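You operate a simulated robot arm through the tools that you are given. There is no shell and no other tool. Be economical: measure what you need, move in short steps, check, and stop when the job is done.

Carry out the task below with a simulated robot arm. There is one attempt and no reset: what you move stays moved.

## Task
Pile some things up. At the end: the teal food tin from the dining table top is on the yellow outline, with the cream box from there on top of it and the yellow shaker on top of that; the clear jar (marked "JAM") from the dining table top stands on top of the brown sanding block; whatever was shut is shut again. Leave all else as you found it, and nothing knocked over.
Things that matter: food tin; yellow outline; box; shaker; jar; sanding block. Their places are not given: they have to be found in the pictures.

The check looks at the end state, three seconds after you hand in, the way a careful person would. Anything else that was tipped, shoved, dropped, spilled or broken makes it a failure.

## Robot
A 6-joint arm with a two-finger parallel gripper, fixed in place. Base frame: the origin is at the foot of the arm, x ahead of it, y to its left, z up; the work surface is at about z = 760. Readings come in mm, rad, newtons and seconds.
With the tool pointing down near the work surface it reaches from about 240 to 640 mm from the base axis. Its first joint turns from -1.152 to 1.152 rad. Payload 2.7 kg.
The TCP is the grasp point between the finger pads, 23 mm short of the fingertips. In the tool frame z runs along the fingers and y along their closing line. Largest opening 94 mm; finger width 38, thickness 10; the body of the gripper, 54 by 96 mm, starts 39 mm behind the TCP.
Orientation is that of the tool frame in the base frame, as a unit quaternion [x, y, z, w]. With the fingers straight down and closing along the base's y, the tool's x points along the base's -x, its y along +y and its z along -z.

## Interface
- The arm moves only by the tool apply_moves. Its argument "rows" is a list of rows, each an object of numbers (a shift or turn left out is 0, a gripper value left out holds the last): "dx", "dy", "dz": the shift along the tool's x, y, z in units of 30 mm (1.0 is 30 mm); "rx", "ry", "rz": the turn, a rotation vector about the tool's x, y, z in units of 6 degrees (1.0 is 6 degrees); "hand": the finger opening in mm, from 0 to 94. In form: [{"dx": .., "dy": .., "dz": .., "rx": .., "ry": .., "rz": .., "hand": ..}, ...]. A call has 1 to 8 rows; each row shifts and turns the commanded pose from where the row before left it, along the tool's axes as they then stand. A call with a number of a shift or a turn outside -1 to 1 is refused whole. Rows are played at 5 a second. More than 50 mm and 0.15 rad between two rows, or a gripper value outside its range, and nothing of the call is played. A pose out of reach is approached as far as the arm can. The call stops where the force on the tool passes 40 N (or 10 N more than at its start, if that is more) or the arm is blocked; 0.2 s more then pass. Each finger travels about 45 mm/s and halts on what it meets, pressing with about 42 N; the grip force reading is that of the motor and also rises with nothing between the fingers. The clock runs only during rows and for 0.2 s after the last one: add rows that do not move to give the fingers time. The reply holds the time, the measured pose of the TCP, the force on the tool along the base axes, the opening and the grip force, in the units named above and with some noise, and new pictures: "show" is both (left out), scene, wrist or none.
- Cameras (640 x 400 px; columns grow to the right, rows downward): "scene" is fixed at [79.5, -454.5, 1380.5]; the picture's right is [0.60, -0.80, 0.00], its down [-0.62, -0.47, -0.63] and it looks along [0.50, 0.38, -0.78] (base axes); focal length 214 px, centre (320, 200). "wrist" rides on the gripper at [-39, 0, -44] in the tool frame; the picture's right is [0.00, -1.00, 0.00], its down [0.97, 0.00, -0.24] and it looks along [0.24, 0.00, 0.97] (tool axes); focal length 218 px, centre (320, 200).
- probe_pixels(camera, pixels): for up to 12 pixels [column, row] of the newest picture of that camera ("zoom" is the newest enlarged one), the place [x, y, z] in the base frame of the surface seen there, good to about 2 mm. It takes no simulated time.
- close_up(camera, box): a new picture of the part [left, top, right, bottom] of that camera's present view, enlarged. It takes no simulated time.
- job_done(): hands the job in; it is judged then, once.

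Go step by step. Measure first, check grasps and placings, and put right what went wrong. The budget is 80 turns and 120 pictures, counting those below and the enlarged ones. Unless the task says otherwise, let go and move clear before handing in, and close with one line.

The tools are called as name(argument=value, ...) on one line, values as JSON. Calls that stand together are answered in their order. apply_moves: Moves the arm, as the interface text tells. Its arguments: {"type":"object","properties":{"rows":{"type":"array","items":{"type":"object","properties":{"dx":{"type":"number"},"dy":{"type":"number"},"dz":{"type":"number"},"rx":{"type":"number"},"ry":{"type":"number"},"rz":{"type":"number"},"hand":{"type":"number"}}}},"show":{"type":"string","enum":["both","scene","wrist","none"]}},"required":["rows"]} The other tools are called the same way: probe_pixels (camera, pixels) gives the place of the surface under pixels of a picture; close_up (camera, box) takes an enlarged picture of a part of a camera's view; job_done () hands the job in.

At the start:

```text
clock: 0.0
tool_pos: [394.4, 127.2, 1141.1]
tcp_rot: [0.0, 1.0, -0.001, 0.001]
wrist_force: [-0.1, -1.4, -0.8]
width: 94.2
finger_force: 0.1
```

scene: 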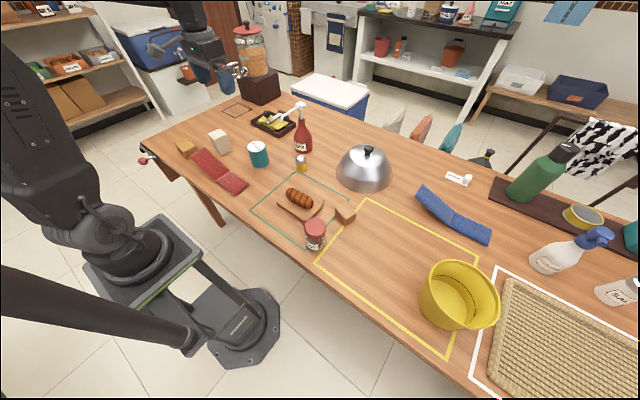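
wrist: 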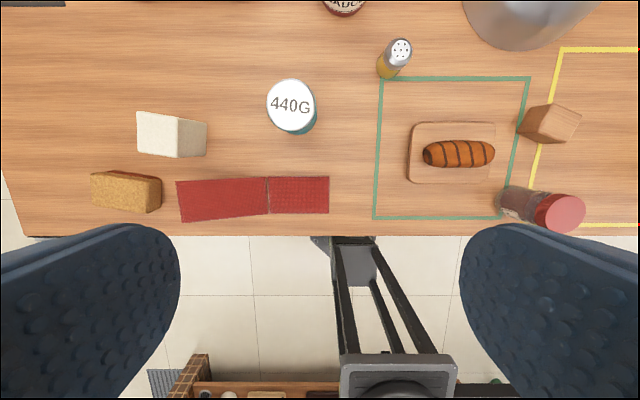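

The pictures show a teal tin (scene 258,154), cream box (220,141), shaker (301,163), jar (315,235), two brown blocks (187,149 and 345,214), and a yellow outline around (400,270). I'll enlarge to tell them apart and measure them.

close_up(camera="scene", box=[140, 90, 360, 260])

close_up(camera="scene", box=[300, 160, 520, 360])

probe_pixels(camera="wrist", pixels=[[290, 105], [150, 130], [190, 138], [120, 180], [548, 122], [400, 48], [560, 213], [520, 205], [563, 50], [535, 180], [600, 225], [600, 100]])

probe_pixels(camera="scene", pixels=[[366, 200], [318, 263], [478, 262], [448, 350], [400, 240], [370, 265], [330, 250], [315, 225], [348, 210], [187, 146], [432, 270], [455, 327]])

```text
2.35 times, centred on (250, 175) of scene
```

zoom: 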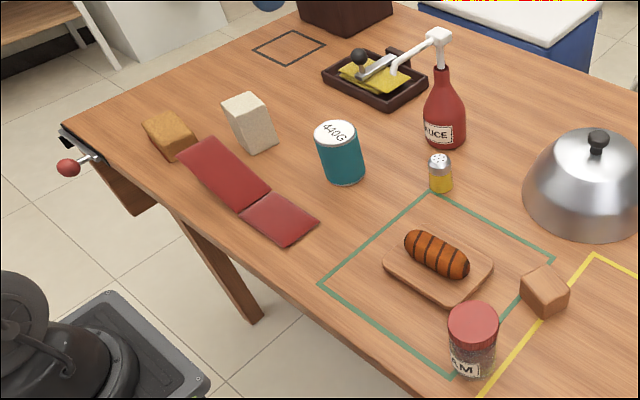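

```text
2.00 times, centred on (410, 260) of scene
```

zoom: 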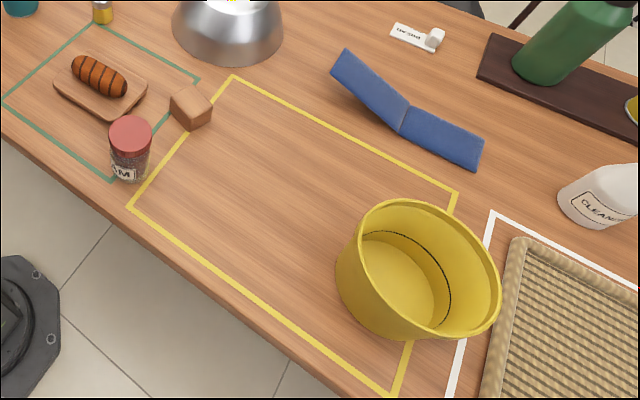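

```text
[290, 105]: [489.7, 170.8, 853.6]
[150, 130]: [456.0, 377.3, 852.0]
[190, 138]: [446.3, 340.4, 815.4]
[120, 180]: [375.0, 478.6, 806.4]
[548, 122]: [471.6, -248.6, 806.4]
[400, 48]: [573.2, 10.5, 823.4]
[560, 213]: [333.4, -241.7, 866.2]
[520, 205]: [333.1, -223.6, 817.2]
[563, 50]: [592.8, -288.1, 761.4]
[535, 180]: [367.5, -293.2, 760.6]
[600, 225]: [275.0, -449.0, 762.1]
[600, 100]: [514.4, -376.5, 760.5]
```

```text
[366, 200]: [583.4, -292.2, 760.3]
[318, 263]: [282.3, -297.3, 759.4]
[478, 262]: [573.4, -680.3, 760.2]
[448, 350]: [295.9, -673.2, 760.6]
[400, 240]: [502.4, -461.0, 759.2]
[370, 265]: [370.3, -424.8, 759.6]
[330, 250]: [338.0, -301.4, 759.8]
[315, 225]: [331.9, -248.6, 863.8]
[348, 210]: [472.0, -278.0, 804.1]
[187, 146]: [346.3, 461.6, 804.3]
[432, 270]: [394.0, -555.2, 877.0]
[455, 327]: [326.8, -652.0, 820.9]
```

Two block candidates; I need closer views of each to tell which is the sanding block.

close_up(camera="wrist", box=[80, 90, 240, 220])

close_up(camera="wrist", box=[480, 80, 640, 240])

close_up(camera="scene", box=[130, 125, 210, 175])

close_up(camera="scene", box=[0, 0, 240, 130])

close_up(camera="scene", box=[440, 120, 640, 300])

```text
3.08 times, centred on (160, 155) of wrist
```

zoom: 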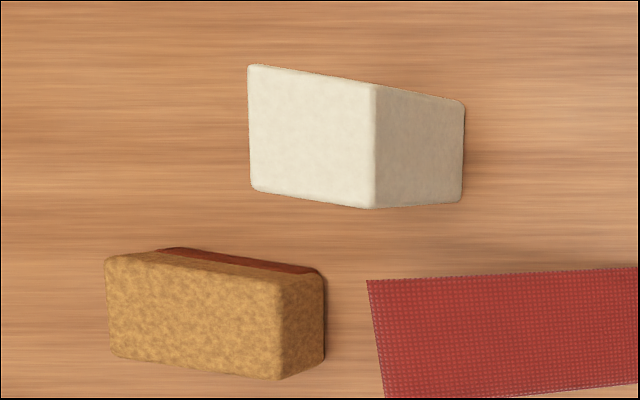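

```text
2.50 times, centred on (560, 160) of wrist
```

zoom: 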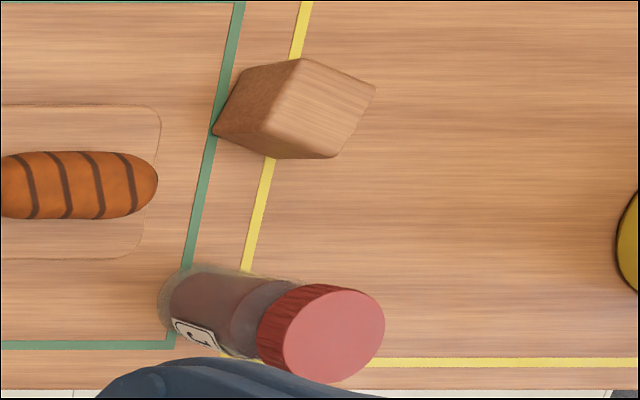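

```text
8.00 times, centred on (170, 150) of scene
```

zoom: 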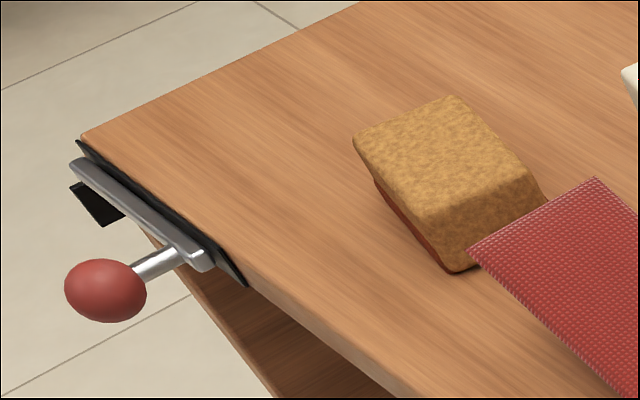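

```text
2.67 times, centred on (120, 65) of scene
```

zoom: 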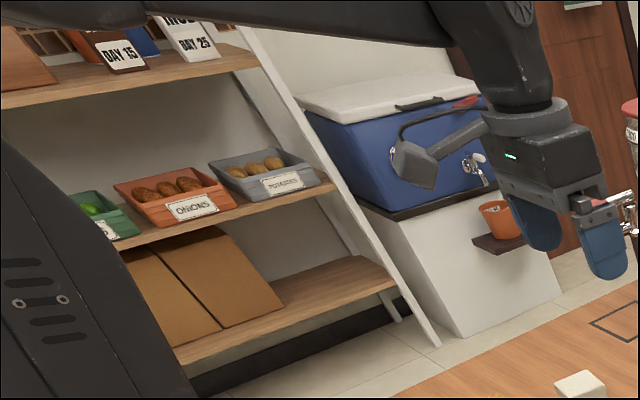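

```text
2.22 times, centred on (540, 210) of scene
```

zoom: 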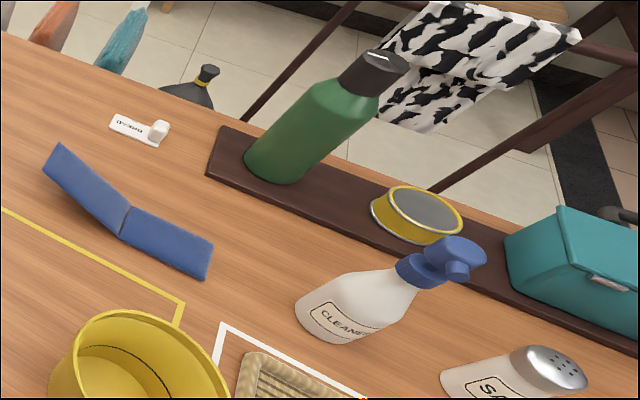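

The left block has a red-brown layer under a grainy body; the right one is wood-grained. I'll look more closely at the right block, the dome and the table-edge handle.

close_up(camera="scene", box=[320, 190, 384, 230])

close_up(camera="scene", box=[325, 135, 405, 195])

close_up(camera="scene", box=[560, 180, 640, 240])

probe_pixels(camera="scene", pixels=[[143, 160], [154, 157], [142, 148], [170, 169], [180, 150], [195, 150], [186, 157], [368, 148], [366, 175], [340, 172], [391, 178]])

```text
10.00 times, centred on (352, 210) of scene
```

zoom: 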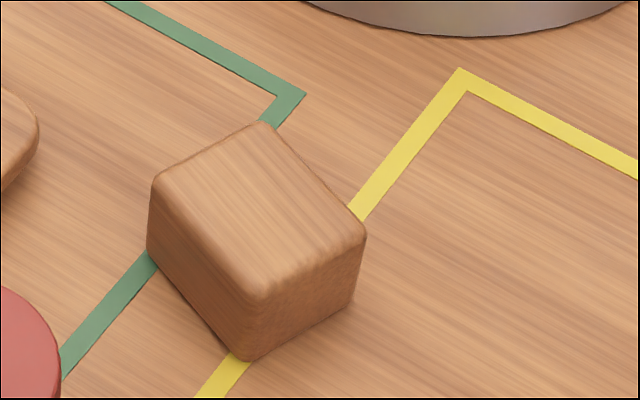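

```text
6.67 times, centred on (365, 165) of scene
```

zoom: 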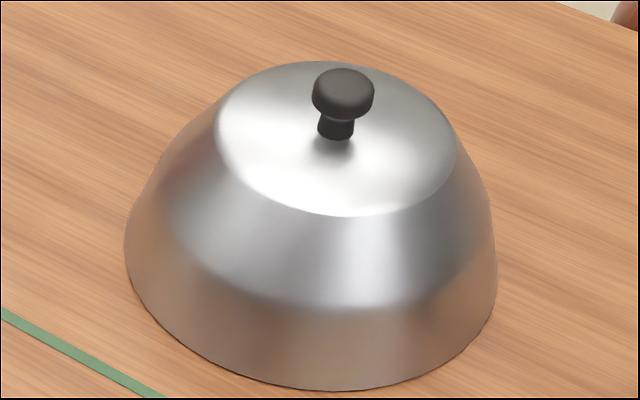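

```text
6.67 times, centred on (600, 210) of scene
```

zoom: 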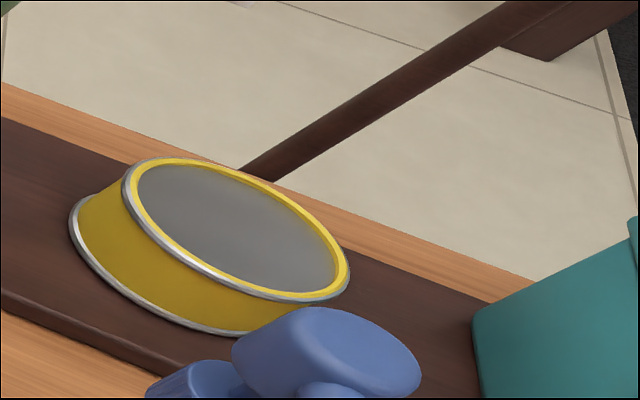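

```text
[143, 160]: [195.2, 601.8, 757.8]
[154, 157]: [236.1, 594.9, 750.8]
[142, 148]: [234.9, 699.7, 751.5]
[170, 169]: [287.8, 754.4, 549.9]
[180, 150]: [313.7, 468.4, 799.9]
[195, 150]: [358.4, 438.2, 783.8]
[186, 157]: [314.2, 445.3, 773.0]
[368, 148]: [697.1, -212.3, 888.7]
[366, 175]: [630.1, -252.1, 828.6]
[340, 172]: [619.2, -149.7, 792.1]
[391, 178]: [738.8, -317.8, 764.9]
```

The left block (cork-like with a reddish abrasive layer beneath) looks like the sanding block; I'll confirm from closer later. Now I measure the tin, box, shaker, and jar edges.

probe_pixels(camera="wrist", pixels=[[270, 104], [312, 104], [291, 82], [291, 126], [139, 114], [172, 120], [141, 150], [174, 155], [204, 126], [400, 42], [393, 48], [408, 48]])

probe_pixels(camera="wrist", pixels=[[537, 213], [583, 213], [560, 194], [560, 231], [95, 176], [146, 181], [94, 205], [147, 211], [158, 205], [555, 104], [578, 115], [538, 140]])

```text
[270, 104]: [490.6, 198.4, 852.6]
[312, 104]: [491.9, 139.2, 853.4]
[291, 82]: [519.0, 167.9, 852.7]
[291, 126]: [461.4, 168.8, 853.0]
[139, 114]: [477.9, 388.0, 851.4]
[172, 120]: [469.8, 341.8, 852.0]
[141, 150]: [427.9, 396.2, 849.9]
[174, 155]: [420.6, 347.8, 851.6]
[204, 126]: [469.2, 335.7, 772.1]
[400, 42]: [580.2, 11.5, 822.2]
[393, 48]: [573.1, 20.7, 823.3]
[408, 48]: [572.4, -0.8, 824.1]
```

```text
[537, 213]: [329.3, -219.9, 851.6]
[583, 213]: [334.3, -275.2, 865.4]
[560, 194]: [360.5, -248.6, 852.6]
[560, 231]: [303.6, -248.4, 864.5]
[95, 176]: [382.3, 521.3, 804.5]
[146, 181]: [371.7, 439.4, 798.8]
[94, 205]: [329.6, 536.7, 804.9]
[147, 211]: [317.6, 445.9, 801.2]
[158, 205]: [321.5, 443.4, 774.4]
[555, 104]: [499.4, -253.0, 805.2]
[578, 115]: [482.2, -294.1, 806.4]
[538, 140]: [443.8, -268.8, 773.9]
```

Tin centre is about (490,169), top 853; box (449,368), top 851, turned about 10°; shaker (573,10); jar (331,-248); sanding block (350,485). Moving above the tin first.

apply_moves(rows=[{"dx": -0.4, "dy": 0.175, "dz": 0.92, "hand": 94}, {"dx": -0.4, "dy": 0.175, "dz": 0.92}, {"dx": -0.4, "dy": 0.175, "dz": 0.92}, {"dx": -0.4, "dy": 0.175, "dz": 0.92}, {"dx": -0.4, "dy": 0.175, "dz": 0.92}, {"dx": -0.4, "dy": 0.175, "dz": 0.92}, {"dx": -0.4, "dy": 0.175, "dz": 0.92}, {"dx": -0.4, "dy": 0.175, "dz": 0.92}])

```text
clock: 1.8
tool_pos: [491.4, 169.8, 920.9]
tcp_rot: [0.0, 1.0, 0.001, 0.001]
wrist_force: [-0.4, -0.2, 0.0]
width: 93.9
finger_force: 0.0
```

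scene: 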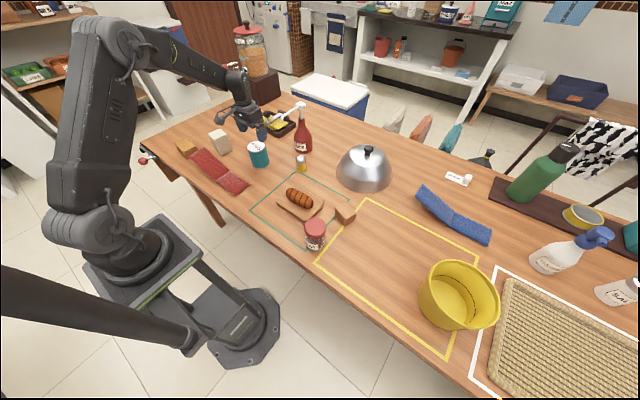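
wrist: 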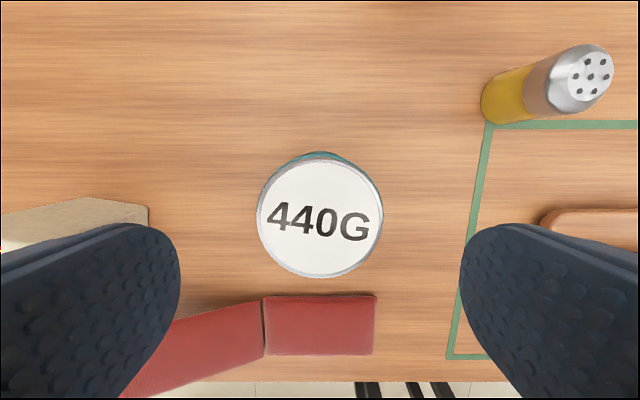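

Centred over the tin. Lowering to z≈822 and gripping.

apply_moves(rows=[{"dz": 0.82}, {"dz": 0.82}, {"dz": 0.82}, {"dz": 0.82}, {"hand": 40}, {}, {}, {}], show="wrist")

```text
clock: 3.6
tool_pos: [490.5, 169.5, 821.4]
tcp_rot: [0.0, 1.0, 0.0, 0.001]
wrist_force: [0.7, 1.0, 0.0]
width: 71.4
finger_force: 41.5
```

wrist: 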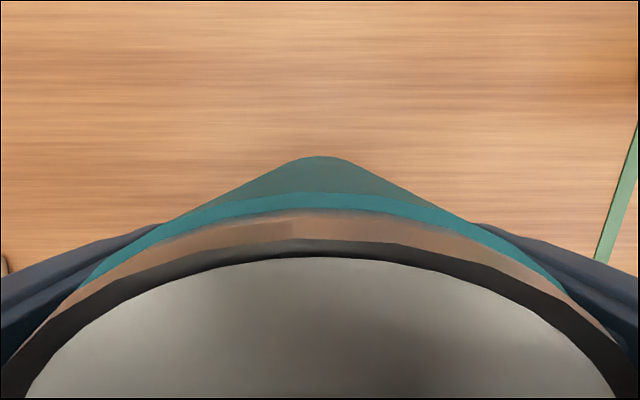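

Tin is held (width 71.4). Lifting it and carrying it toward (400,-395).

apply_moves(rows=[{"dz": -0.93}, {"dz": -0.93}, {"dz": -0.93}, {"dz": -0.93}, {"dz": -0.93}, {"dx": 0.158, "dy": -1}, {"dx": 0.158, "dy": -1}, {"dx": 0.158, "dy": -1}], show="scene")

apply_moves(rows=[{"dx": 0.158, "dy": -1}, {"dx": 0.158, "dy": -1}, {"dx": 0.158, "dy": -1}, {"dx": 0.158, "dy": -1}, {"dx": 0.158, "dy": -1}, {"dx": 0.158, "dy": -1}, {"dx": 0.158, "dy": -1}, {"dx": 0.158, "dy": -1}], show="none")

apply_moves(rows=[{"dx": 0.158, "dy": -1}, {"dx": 0.158, "dy": -1}, {"dx": 0.158, "dy": -1}, {"dx": 0.158, "dy": -1}, {"dx": 0.158, "dy": -1}, {"dx": 0.158, "dy": -1}, {"dx": 0.158, "dy": -1}, {"dx": 0.158, "dy": -0.8}])

```text
clock: 5.4
tool_pos: [477.0, 79.8, 961.5]
tcp_rot: [0.0, 1.0, 0.0, 0.001]
wrist_force: [-0.3, 0.3, -4.2]
width: 71.5
finger_force: 41.9
```

scene: 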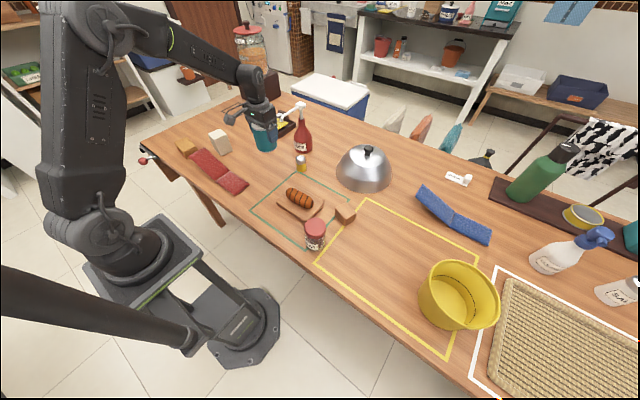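

```text
clock: 7.2
tool_pos: [440.6, -159.9, 961.3]
tcp_rot: [0.0, 1.0, 0.001, 0.002]
wrist_force: [0.9, -1.7, -4.7]
width: 71.3
finger_force: 42.0
```

```text
clock: 9.0
tool_pos: [399.8, -394.6, 961.6]
tcp_rot: [0.0, 1.0, 0.001, 0.0]
wrist_force: [-1.2, -0.5, -4.1]
width: 71.3
finger_force: 41.2
```

scene: 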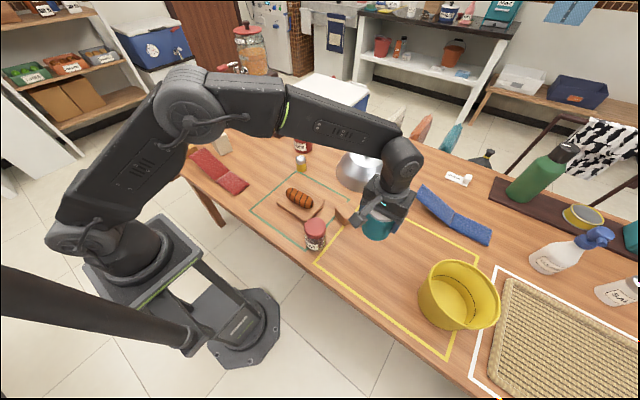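
wrist: 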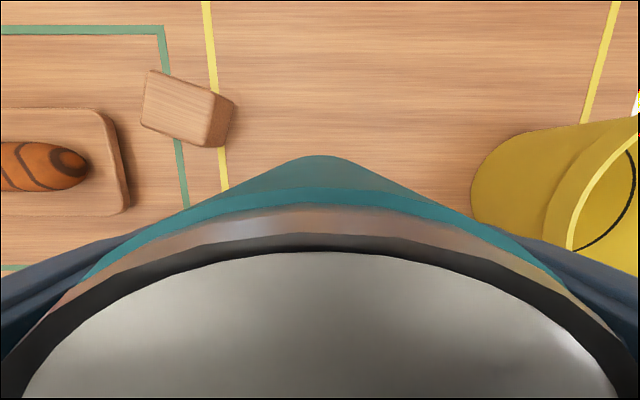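

The tin is over (400,-395); the pot's left side shows near (475,185). I'll check clearance before lowering.

probe_pixels(camera="wrist", pixels=[[476, 185], [500, 150], [545, 210], [570, 150], [222, 185], [210, 140], [330, 165], [520, 215], [238, 100]])

probe_pixels(camera="scene", pixels=[[421, 280], [425, 300], [430, 268], [497, 295], [420, 290]])

```text
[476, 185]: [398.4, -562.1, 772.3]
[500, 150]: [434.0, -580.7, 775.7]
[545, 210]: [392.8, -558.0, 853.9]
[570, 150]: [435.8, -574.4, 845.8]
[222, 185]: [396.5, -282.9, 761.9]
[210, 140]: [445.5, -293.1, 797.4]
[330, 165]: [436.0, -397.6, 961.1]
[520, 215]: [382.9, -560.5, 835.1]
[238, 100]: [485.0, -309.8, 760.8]
```

```text
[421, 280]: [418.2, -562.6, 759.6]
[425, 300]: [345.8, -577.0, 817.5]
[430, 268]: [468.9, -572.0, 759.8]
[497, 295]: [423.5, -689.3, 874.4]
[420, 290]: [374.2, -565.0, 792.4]
```

Everything is clear of the fingers' sweep (pot edge y≈-555, wood block y≈-300). Lowering the tin to its original height.

apply_moves(rows=[{"dz": 0.93}, {"dz": 0.93}, {"dz": 0.93}, {"dz": 0.93}, {"dz": 0.5}, {"dz": 0.3}, {"dz": 0.1}, {}], show="scene")

```text
clock: 10.8
tool_pos: [401.4, -393.0, 823.0]
tcp_rot: [0.0, 1.0, 0.0, 0.0]
wrist_force: [1.0, 1.3, -4.9]
width: 71.4
finger_force: 41.8
```

scene: 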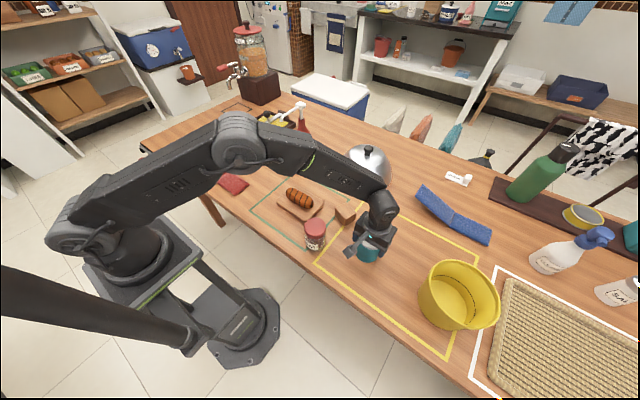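

Nearly down (still carrying weight). Lowering the last millimetre or two, then opening.

apply_moves(rows=[{"dz": 0.05}, {"dz": 0.02}, {"hand": 94}, {}, {}], show="none")

apply_moves(rows=[{"dz": -0.95}, {"dz": -0.95}, {"dz": -0.95}, {"dz": -0.95}, {"dz": -0.95}])

```text
clock: 12.0
tool_pos: [401.3, -394.8, 820.3]
tcp_rot: [0.0, 1.0, 0.0, 0.002]
wrist_force: [-0.3, -0.2, 0.0]
width: 94.1
finger_force: 0.0
```

```text
clock: 13.2
tool_pos: [399.4, -393.1, 962.3]
tcp_rot: [0.0, 1.0, 0.001, 0.0]
wrist_force: [-0.1, 0.8, -0.4]
width: 94.0
finger_force: 0.0
```

scene: 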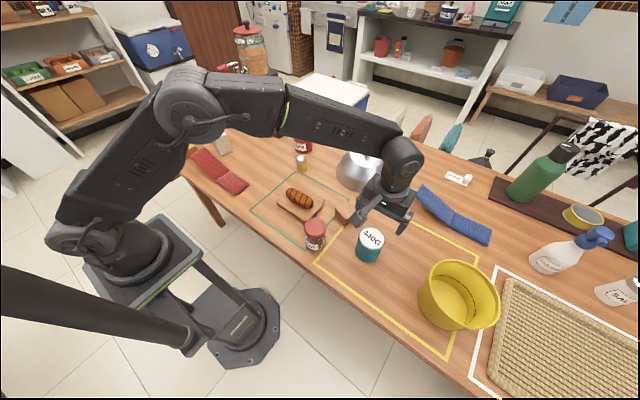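
wrist: 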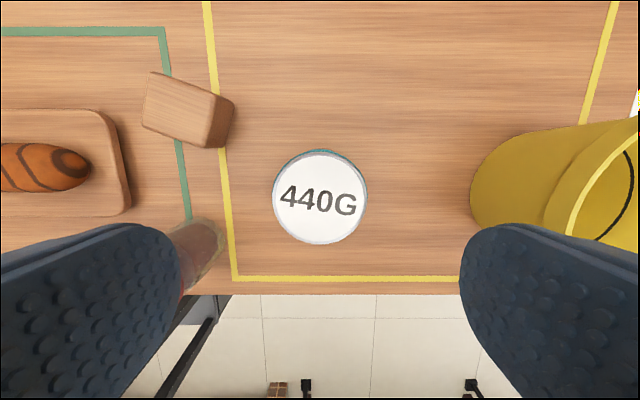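

Tin stands upright inside the yellow outline. Next the jar: moving above it (331,-248).

apply_moves(rows=[{"dx": 0.453, "dy": 0.967}, {"dx": 0.453, "dy": 0.967}, {"dx": 0.453, "dy": 0.967}, {"dx": 0.453, "dy": 0.967}, {"dx": 0.453, "dy": 0.967}], show="wrist")

```text
clock: 14.4
tool_pos: [334.0, -248.4, 963.8]
tcp_rot: [0.001, 1.0, 0.001, 0.001]
wrist_force: [-0.2, 0.8, -0.4]
width: 93.8
finger_force: 0.0
```

wrist: 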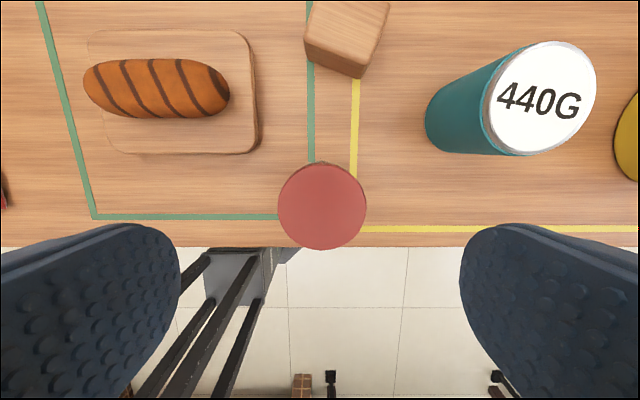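

The lid is centred near column 322; I'll measure the lid's edge for the exact centre.

probe_pixels(camera="wrist", pixels=[[281, 207], [364, 207], [322, 170], [322, 247], [322, 207]])

```text
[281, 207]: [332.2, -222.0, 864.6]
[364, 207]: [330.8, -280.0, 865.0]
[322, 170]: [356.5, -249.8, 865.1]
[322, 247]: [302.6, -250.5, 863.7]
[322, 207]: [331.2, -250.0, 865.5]
```

Jar centre (330,-251), top 865. Lowering to z≈832 and gripping.

apply_moves(rows=[{"dx": 0.12, "dy": -0.08, "dz": 0.88}, {"dz": 0.88}, {"dz": 0.88}, {"dz": 0.88}, {"dz": 0.86}, {"hand": 35}, {}, {}], show="none")

apply_moves(rows=[{}, {"dz": -0.5}, {"dz": -0.93}, {"dz": -0.93}, {"dz": -0.93}, {"dz": -0.93}, {"dz": -0.93}])

```text
clock: 16.2
tool_pos: [329.0, -250.9, 830.6]
tcp_rot: [0.0, 1.0, 0.001, 0.002]
wrist_force: [-0.7, 0.6, 0.7]
width: 61.1
finger_force: 41.8
```

```text
clock: 17.8
tool_pos: [329.6, -251.4, 986.9]
tcp_rot: [-0.001, 1.0, 0.001, 0.0]
wrist_force: [-0.2, -0.3, -2.8]
width: 61.0
finger_force: 41.8
```

scene: 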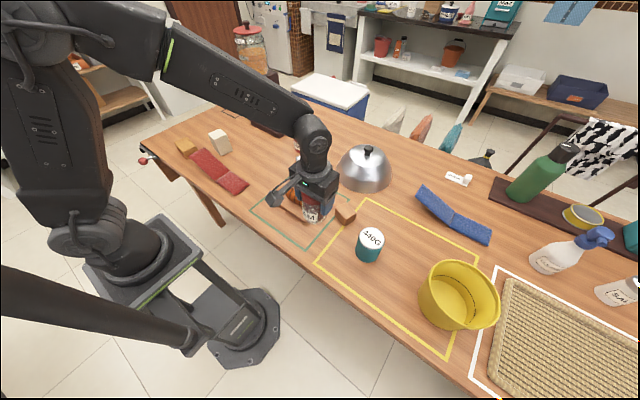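
wrist: 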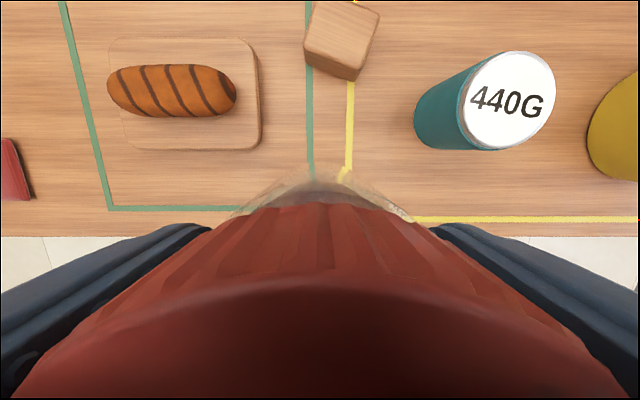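

Jar held firmly. Carrying it left to the cork-like block.

apply_moves(rows=[{"dy": 1}, {"dy": 1}, {"dy": 1}, {"dy": 1}, {"dy": 1}, {"dy": 1}, {"dy": 1}, {"dy": 1}], show="none")

apply_moves(rows=[{"dy": 1}, {"dy": 1}, {"dy": 1}, {"dy": 1}, {"dy": 1}, {"dy": 1}, {"dy": 1}, {"dy": 1}], show="none")

apply_moves(rows=[{"dy": 1}, {"dy": 1}, {"dy": 1}, {"dy": 1}, {"dy": 1}])

```text
clock: 19.6
tool_pos: [329.7, -11.5, 986.6]
tcp_rot: [0.0, 1.0, -0.001, 0.001]
wrist_force: [-0.7, -0.8, -4.0]
width: 61.2
finger_force: 42.0
```

```text
clock: 21.4
tool_pos: [329.3, 228.8, 986.7]
tcp_rot: [0.001, 1.0, 0.0, 0.0]
wrist_force: [1.0, 1.0, -2.6]
width: 61.0
finger_force: 42.3
```

```text
clock: 22.6
tool_pos: [328.6, 379.5, 986.1]
tcp_rot: [0.0, 1.0, 0.0, 0.001]
wrist_force: [-0.2, -0.1, -3.0]
width: 61.1
finger_force: 41.9
```

scene: 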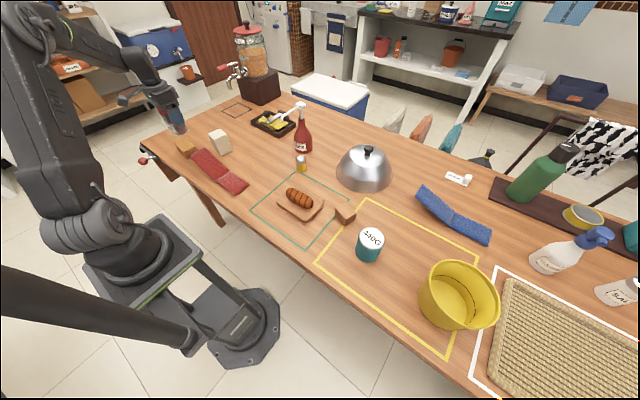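
wrist: 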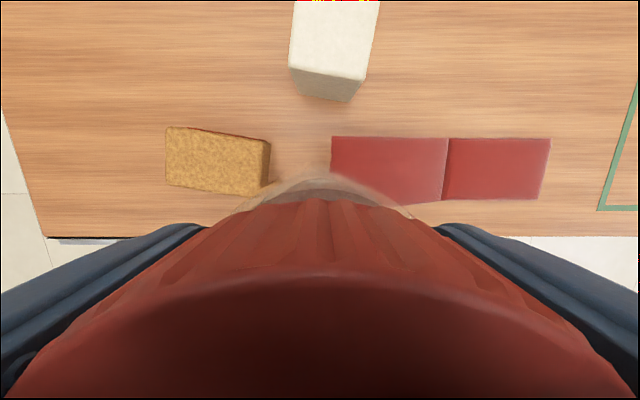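

close_up(camera="wrist", box=[150, 110, 290, 210])

probe_pixels(camera="wrist", pixels=[[168, 129], [264, 146], [168, 182], [258, 193], [212, 160], [190, 155], [240, 170], [268, 150], [268, 180]])

close_up(camera="scene", box=[130, 90, 230, 170])

```text
4.00 times, centred on (220, 160) of wrist
```

zoom: 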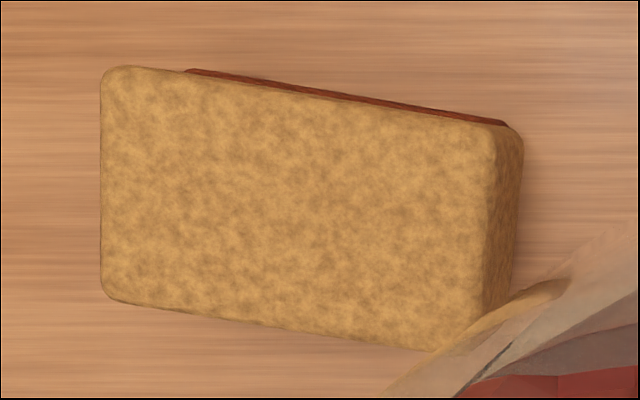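

```text
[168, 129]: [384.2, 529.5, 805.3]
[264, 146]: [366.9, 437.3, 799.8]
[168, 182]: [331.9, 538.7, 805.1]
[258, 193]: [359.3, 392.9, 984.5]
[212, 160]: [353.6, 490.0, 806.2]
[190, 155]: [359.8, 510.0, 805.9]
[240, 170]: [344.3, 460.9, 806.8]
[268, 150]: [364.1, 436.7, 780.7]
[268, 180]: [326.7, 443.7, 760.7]
```

```text
5.00 times, centred on (180, 130) of scene
```

zoom: 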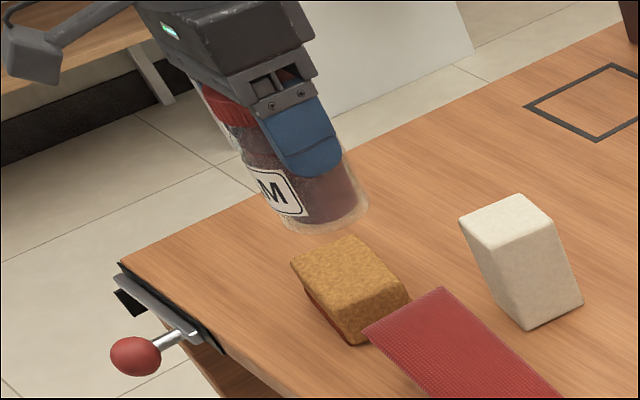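

Close view: a mottled cork body with a dark red-brown abrasive sheet below — the sanding block; the other is a plain wooden block. Its top centre is (352,488), top z≈805.8. Moving the jar over it.

apply_moves(rows=[{"dx": -0.195, "dy": 0.9}, {"dx": -0.195, "dy": 0.9}, {"dx": -0.195, "dy": 0.9}, {"dx": -0.195, "dy": 0.9}, {"dz": 0.9}, {"dz": 0.9}, {"dz": 0.9}, {}])

```text
clock: 24.4
tool_pos: [352.9, 486.7, 904.9]
tcp_rot: [0.001, 1.0, 0.0, 0.001]
wrist_force: [0.2, 0.4, -2.8]
width: 61.0
finger_force: 42.1
```

scene: 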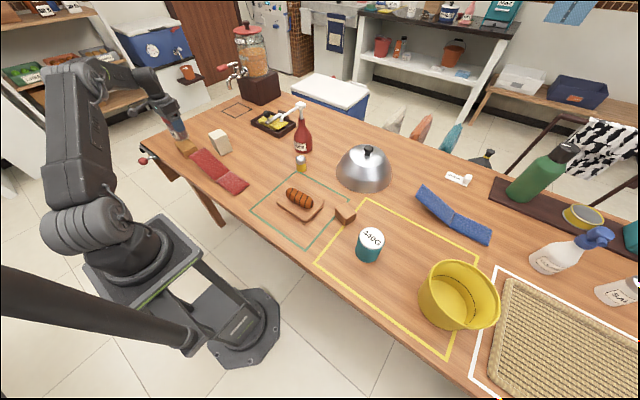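
wrist: 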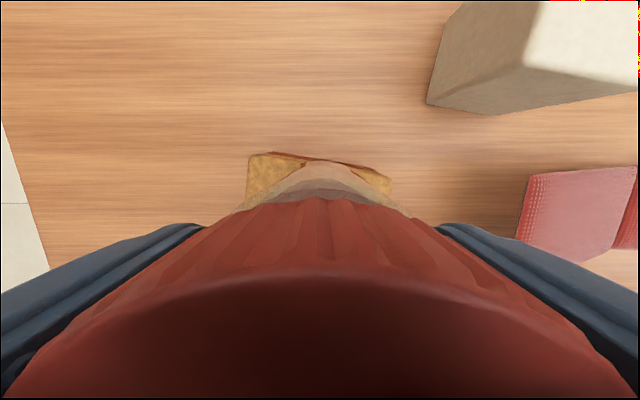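

Aligned. Lowering toward contact at about z 877.

apply_moves(rows=[{"dz": 0.5}, {"dz": 0.3}, {"dz": 0.1}, {"dz": 0.05}, {}], show="none")

close_up(camera="scene", box=[150, 100, 230, 170])

```text
clock: 25.6
tool_pos: [354.7, 487.1, 875.7]
tcp_rot: [0.0, 1.0, 0.0, 0.001]
wrist_force: [-0.1, -0.2, -3.0]
width: 61.0
finger_force: 41.9
```

```text
5.71 times, centred on (190, 135) of scene
```

zoom: 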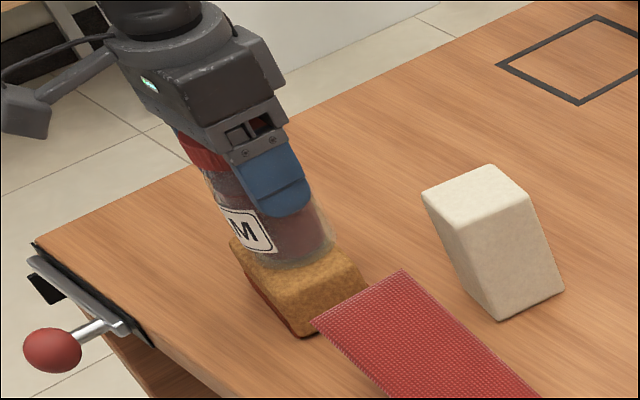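

Force still shows the jar's weight; creeping down in ~1 mm steps.

apply_moves(rows=[{"dz": 0.03}, {}], show="none")

apply_moves(rows=[{"dz": 0.03}, {}], show="none")

```text
clock: 26.2
tool_pos: [353.8, 486.5, 876.0]
tcp_rot: [0.0, 1.0, 0.001, 0.0]
wrist_force: [-0.2, -1.7, 2.1]
width: 61.0
finger_force: 42.1
```

```text
clock: 26.8
tool_pos: [353.4, 486.7, 875.3]
tcp_rot: [0.0, 1.0, 0.001, 0.002]
wrist_force: [-1.4, -2.3, 10.0]
width: 61.1
finger_force: 42.2
```

Contact made (force rose to +10 N). Opening and rising.

apply_moves(rows=[{"dz": -0.03}, {"hand": 94}, {}, {}, {}], show="none")

apply_moves(rows=[{"dz": -0.7}, {"dz": -0.93}, {"dz": -0.93}, {"dz": -0.93}])

close_up(camera="scene", box=[150, 100, 230, 170])

```text
clock: 28.0
tool_pos: [352.2, 487.2, 875.2]
tcp_rot: [0.0, 1.0, 0.0, 0.001]
wrist_force: [-0.1, -0.2, -0.5]
width: 94.1
finger_force: 0.1
```

```text
clock: 29.0
tool_pos: [354.3, 486.5, 980.4]
tcp_rot: [0.0, 1.0, 0.0, 0.001]
wrist_force: [0.5, 0.0, 0.0]
width: 94.0
finger_force: 0.1
```

scene: 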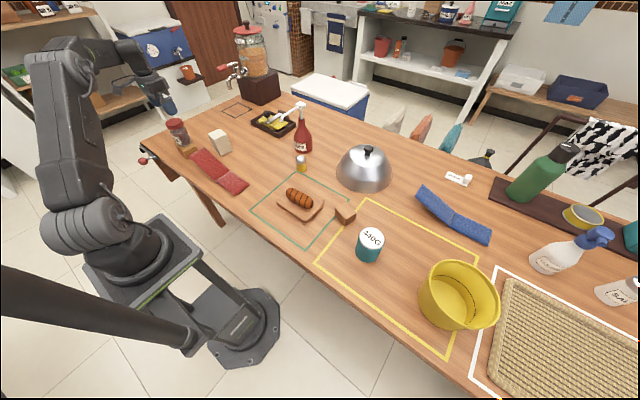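
wrist: 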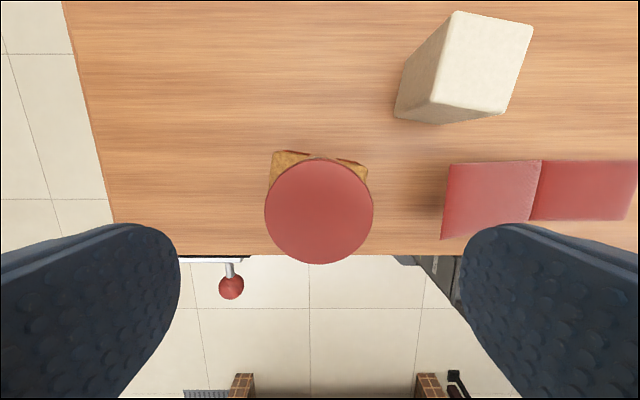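

```text
5.71 times, centred on (190, 135) of scene
```

zoom: 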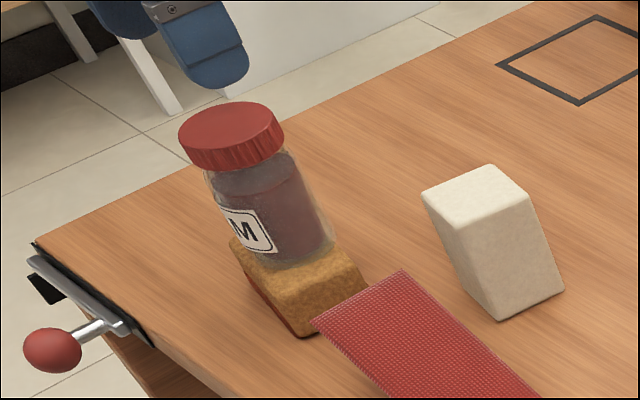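

Jar stands on the block. Now measuring the cream box corners in this view.

probe_pixels(camera="wrist", pixels=[[458, 15], [530, 27], [437, 100], [505, 110], [484, 62], [402, 113], [433, 119]])

```text
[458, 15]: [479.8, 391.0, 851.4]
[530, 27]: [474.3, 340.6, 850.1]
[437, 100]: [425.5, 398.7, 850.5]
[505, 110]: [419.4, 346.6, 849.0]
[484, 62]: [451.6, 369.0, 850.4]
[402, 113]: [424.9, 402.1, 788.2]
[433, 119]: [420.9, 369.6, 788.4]
```

Box centre (450,369), turned about -7°. Moving above it and matching its yaw.

apply_moves(rows=[{"dx": -0.8, "dy": -0.975, "dz": 0.3}, {"dx": -0.8, "dy": -0.975, "dz": 0.3}, {"dx": -0.8, "dy": -0.975, "dz": 0.3}, {"dx": -0.8, "dy": -0.975, "dz": 0.3}, {"rz": 0.6}, {"rz": 0.6}, {}], show="wrist")

```text
clock: 30.6
tool_pos: [450.2, 370.8, 944.8]
tcp_rot: [0.063, 0.998, 0.0, 0.001]
wrist_force: [0.6, 0.8, 0.0]
width: 93.9
finger_force: 0.0
```

wrist: 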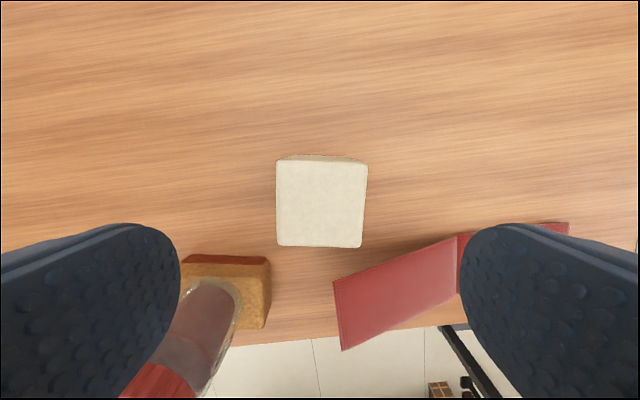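

Aligned with the box. Lowering to z≈825 and gripping.

apply_moves(rows=[{"dz": 1}, {"dz": 1}, {"dz": 1}, {"dz": 0.98}, {"hand": 30}, {}, {}, {}], show="none")

apply_moves(rows=[{}, {"dz": -1}, {"dz": -1}, {"dz": -1}, {"dz": -1}, {"dz": -1}, {"dz": -1}, {"dz": -1}])

```text
clock: 32.4
tool_pos: [449.6, 369.3, 825.0]
tcp_rot: [0.062, 0.998, 0.001, 0.0]
wrist_force: [0.3, 0.3, 0.3]
width: 59.6
finger_force: 41.7
```

```text
clock: 34.2
tool_pos: [449.7, 370.1, 1035.9]
tcp_rot: [0.063, 0.998, 0.0, 0.001]
wrist_force: [0.5, -0.2, -0.6]
width: 59.5
finger_force: 41.7
```

scene: 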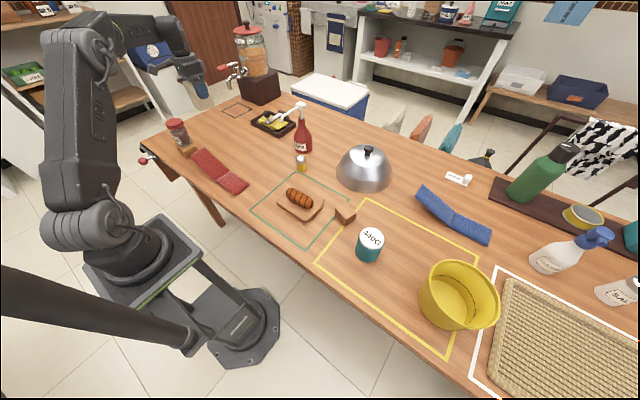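
wrist: 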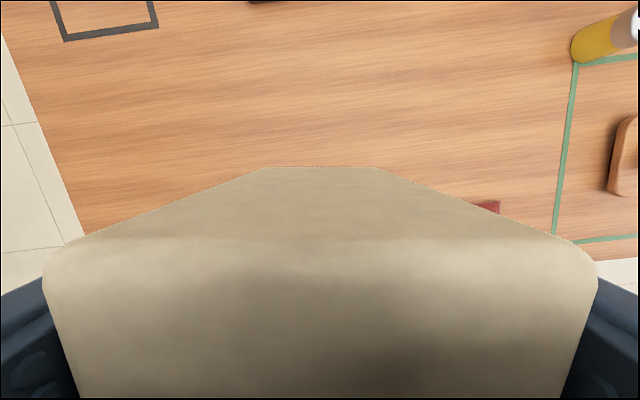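

Box is held. Turning back to zero yaw, carrying right, and re-measuring the tin's top.

apply_moves(rows=[{"rz": -0.6}, {"rz": -0.6}, {"dy": -1}, {"dy": -1}, {"dy": -1}, {"dy": -1}, {"dy": -1}, {"dy": -1}], show="none")

probe_pixels(camera="scene", pixels=[[370, 238], [358, 235], [382, 240], [371, 229], [368, 247]])

close_up(camera="scene", box=[345, 220, 395, 270])

```text
clock: 36.0
tool_pos: [449.9, 189.0, 1035.1]
tcp_rot: [0.0, 1.0, 0.001, 0.001]
wrist_force: [-0.7, -0.3, -1.4]
width: 59.7
finger_force: 42.5
```

```text
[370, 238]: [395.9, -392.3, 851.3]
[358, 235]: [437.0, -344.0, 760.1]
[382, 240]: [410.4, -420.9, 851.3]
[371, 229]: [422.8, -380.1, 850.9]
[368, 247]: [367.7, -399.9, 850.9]
```

```text
8.00 times, centred on (370, 245) of scene
```

zoom: 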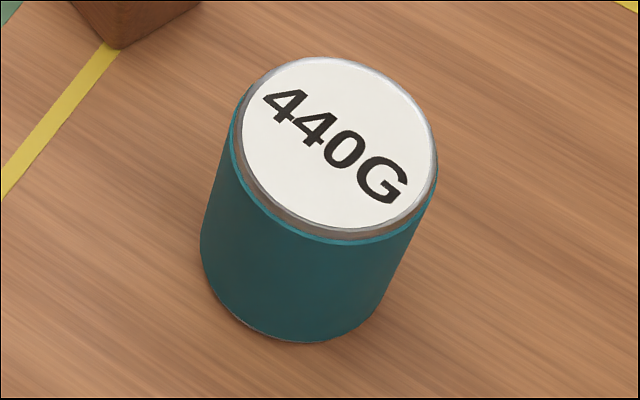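

probe_pixels(camera="zoom", pixels=[[330, 62], [434, 165], [340, 232], [240, 135], [338, 145]])

apply_moves(rows=[{"dx": 0.083, "dy": -1}, {"dx": 0.083, "dy": -1}, {"dx": 0.083, "dy": -1}, {"dx": 0.083, "dy": -1}, {"dx": 0.083, "dy": -1}, {"dx": 0.083, "dy": -1}, {"dx": 0.083, "dy": -1}, {"dx": 0.083, "dy": -1}], show="none")

apply_moves(rows=[{"dx": 0.083, "dy": -1}, {"dx": 0.083, "dy": -1}, {"dx": 0.083, "dy": -1}, {"dx": 0.083, "dy": -1}, {"dx": 0.083, "dy": -1}, {"dx": 0.083, "dy": -1}, {"dx": 0.083, "dy": -1}, {"dx": 0.083, "dy": -1}], show="none")

```text
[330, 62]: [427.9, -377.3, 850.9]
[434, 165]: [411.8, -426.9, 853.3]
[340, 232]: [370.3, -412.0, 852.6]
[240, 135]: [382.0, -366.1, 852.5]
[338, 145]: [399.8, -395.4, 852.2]
```

```text
clock: 37.8
tool_pos: [429.6, -52.0, 1034.2]
tcp_rot: [0.0, 1.0, 0.0, 0.0]
wrist_force: [-0.8, -0.7, -0.4]
width: 59.6
finger_force: 41.7
```

```text
clock: 39.6
tool_pos: [409.6, -290.7, 1035.0]
tcp_rot: [-0.001, 1.0, 0.001, 0.0]
wrist_force: [0.0, 0.1, -0.9]
width: 59.4
finger_force: 42.3
```

Tin top centre ≈ (399,-395), z≈852.5, so contact should come at z≈917. Moving over it and lowering to about 935.

apply_moves(rows=[{"dx": 0.088, "dy": -0.87}, {"dx": 0.088, "dy": -0.87}, {"dx": 0.088, "dy": -0.87}, {"dx": 0.088, "dy": -0.87}, {"dz": 1}, {"dz": 1}, {"dz": 1}, {"dz": 0.4}])

close_up(camera="scene", box=[330, 180, 420, 270])

```text
clock: 41.4
tool_pos: [399.5, -395.3, 931.5]
tcp_rot: [0.0, 1.0, 0.0, 0.002]
wrist_force: [-0.4, 0.0, -1.5]
width: 59.8
finger_force: 42.0
```

scene: 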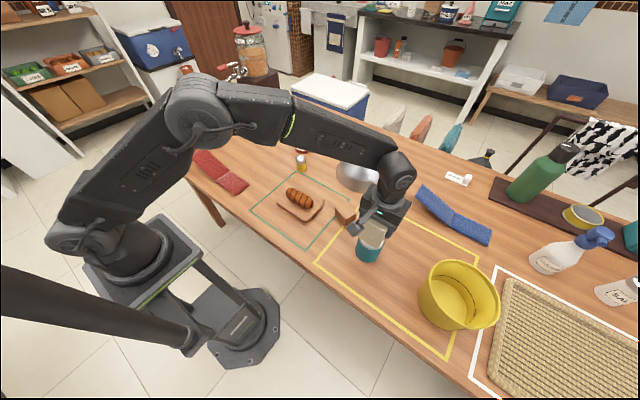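
wrist: 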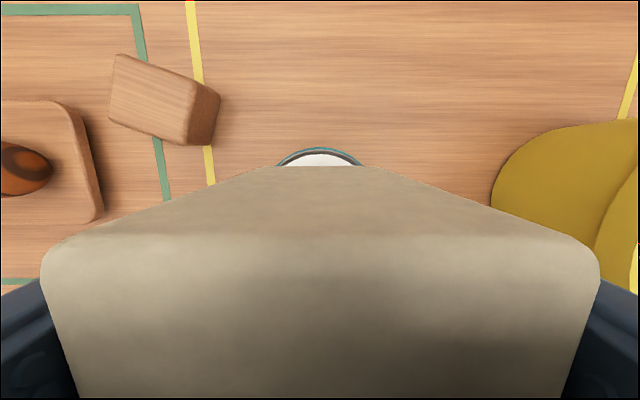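

```text
4.44 times, centred on (375, 225) of scene
```

zoom: 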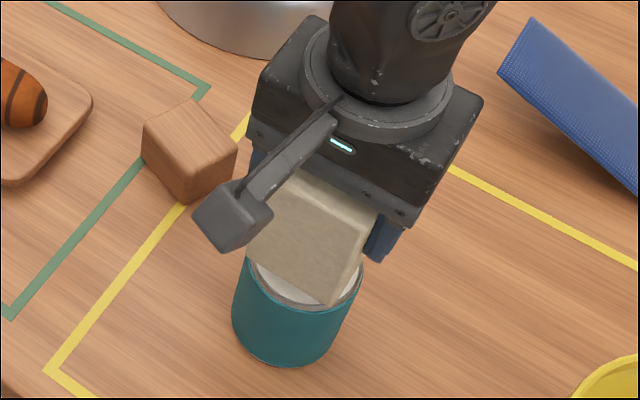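

Well aligned. Lowering to just above contact and creeping.

apply_moves(rows=[{"dz": 0.25}, {"dz": 0.15}, {}], show="none")

apply_moves(rows=[{"dz": 0.03}, {}], show="none")

apply_moves(rows=[{"dz": 0.03}, {}], show="none")

```text
clock: 42.2
tool_pos: [399.0, -394.2, 920.1]
tcp_rot: [0.0, 1.0, 0.0, 0.001]
wrist_force: [-0.2, -0.2, -0.2]
width: 59.5
finger_force: 41.8
```

```text
clock: 42.8
tool_pos: [399.4, -394.3, 920.2]
tcp_rot: [0.0, 1.0, 0.0, 0.001]
wrist_force: [0.1, -0.7, -1.9]
width: 59.7
finger_force: 42.0
```

```text
clock: 43.4
tool_pos: [399.2, -394.1, 918.8]
tcp_rot: [0.001, 1.0, 0.0, 0.0]
wrist_force: [0.7, -0.1, -0.7]
width: 59.5
finger_force: 41.7
```

apply_moves(rows=[{"dz": 0.03}, {}], show="none")

apply_moves(rows=[{"dz": 0.02}, {}], show="none")

```text
clock: 44.0
tool_pos: [399.6, -393.1, 918.3]
tcp_rot: [-0.001, 1.0, 0.0, 0.0]
wrist_force: [0.0, 0.1, -1.3]
width: 59.2
finger_force: 41.7
```

```text
clock: 44.6
tool_pos: [398.5, -394.6, 917.4]
tcp_rot: [0.0, 1.0, 0.001, 0.0]
wrist_force: [-0.5, 0.6, -0.8]
width: 59.4
finger_force: 42.2
```

Still no contact force; continuing in tiny steps.

apply_moves(rows=[{"dz": 0.03}, {}], show="none")

apply_moves(rows=[{"dz": 0.02}, {}], show="none")

```text
clock: 45.2
tool_pos: [398.9, -394.9, 917.1]
tcp_rot: [0.0, 1.0, 0.001, 0.0]
wrist_force: [-1.7, 3.0, 10.7]
width: 59.6
finger_force: 41.7
```

```text
clock: 45.8
tool_pos: [398.0, -394.9, 917.3]
tcp_rot: [0.001, 1.0, -0.001, 0.002]
wrist_force: [-4.5, 4.1, 18.5]
width: 59.2
finger_force: 41.6
```

Contact at z≈917. Easing up slightly, opening, and rising.

apply_moves(rows=[{"dz": -0.04}, {"hand": 94}, {}, {}, {}], show="none")

apply_moves(rows=[{"dz": -0.7}, {"dz": -0.93}, {"dz": -0.93}, {"dz": -0.93}, {"dz": -0.5}])

close_up(camera="scene", box=[320, 170, 420, 270])

```text
clock: 47.0
tool_pos: [399.9, -395.6, 917.1]
tcp_rot: [0.0, 1.0, 0.001, 0.001]
wrist_force: [0.9, 0.5, 0.3]
width: 93.9
finger_force: 0.1
```

```text
clock: 48.2
tool_pos: [398.2, -394.7, 1038.5]
tcp_rot: [-0.001, 1.0, 0.0, 0.001]
wrist_force: [-0.5, -0.6, 0.4]
width: 94.0
finger_force: 0.1
```

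scene: 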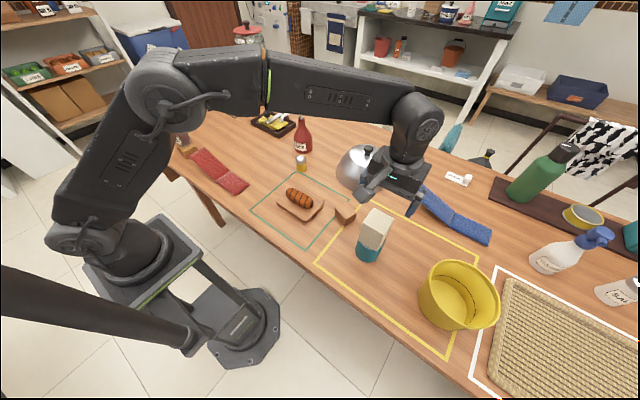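
wrist: 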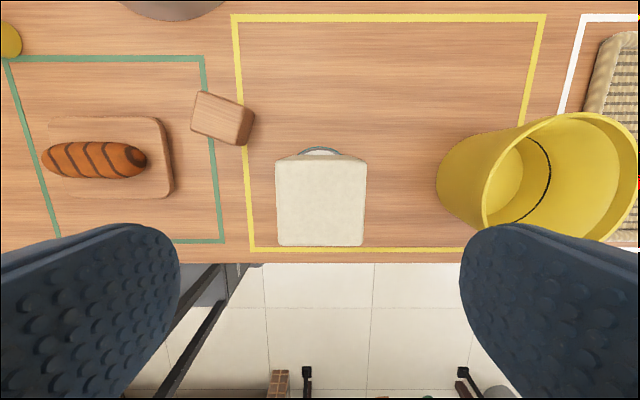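

```text
4.00 times, centred on (370, 220) of scene
```

zoom: 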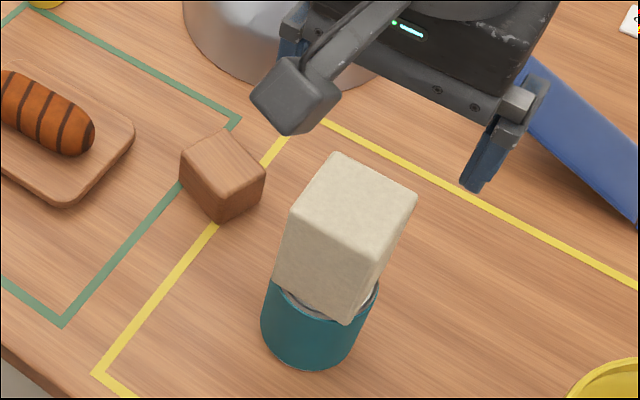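

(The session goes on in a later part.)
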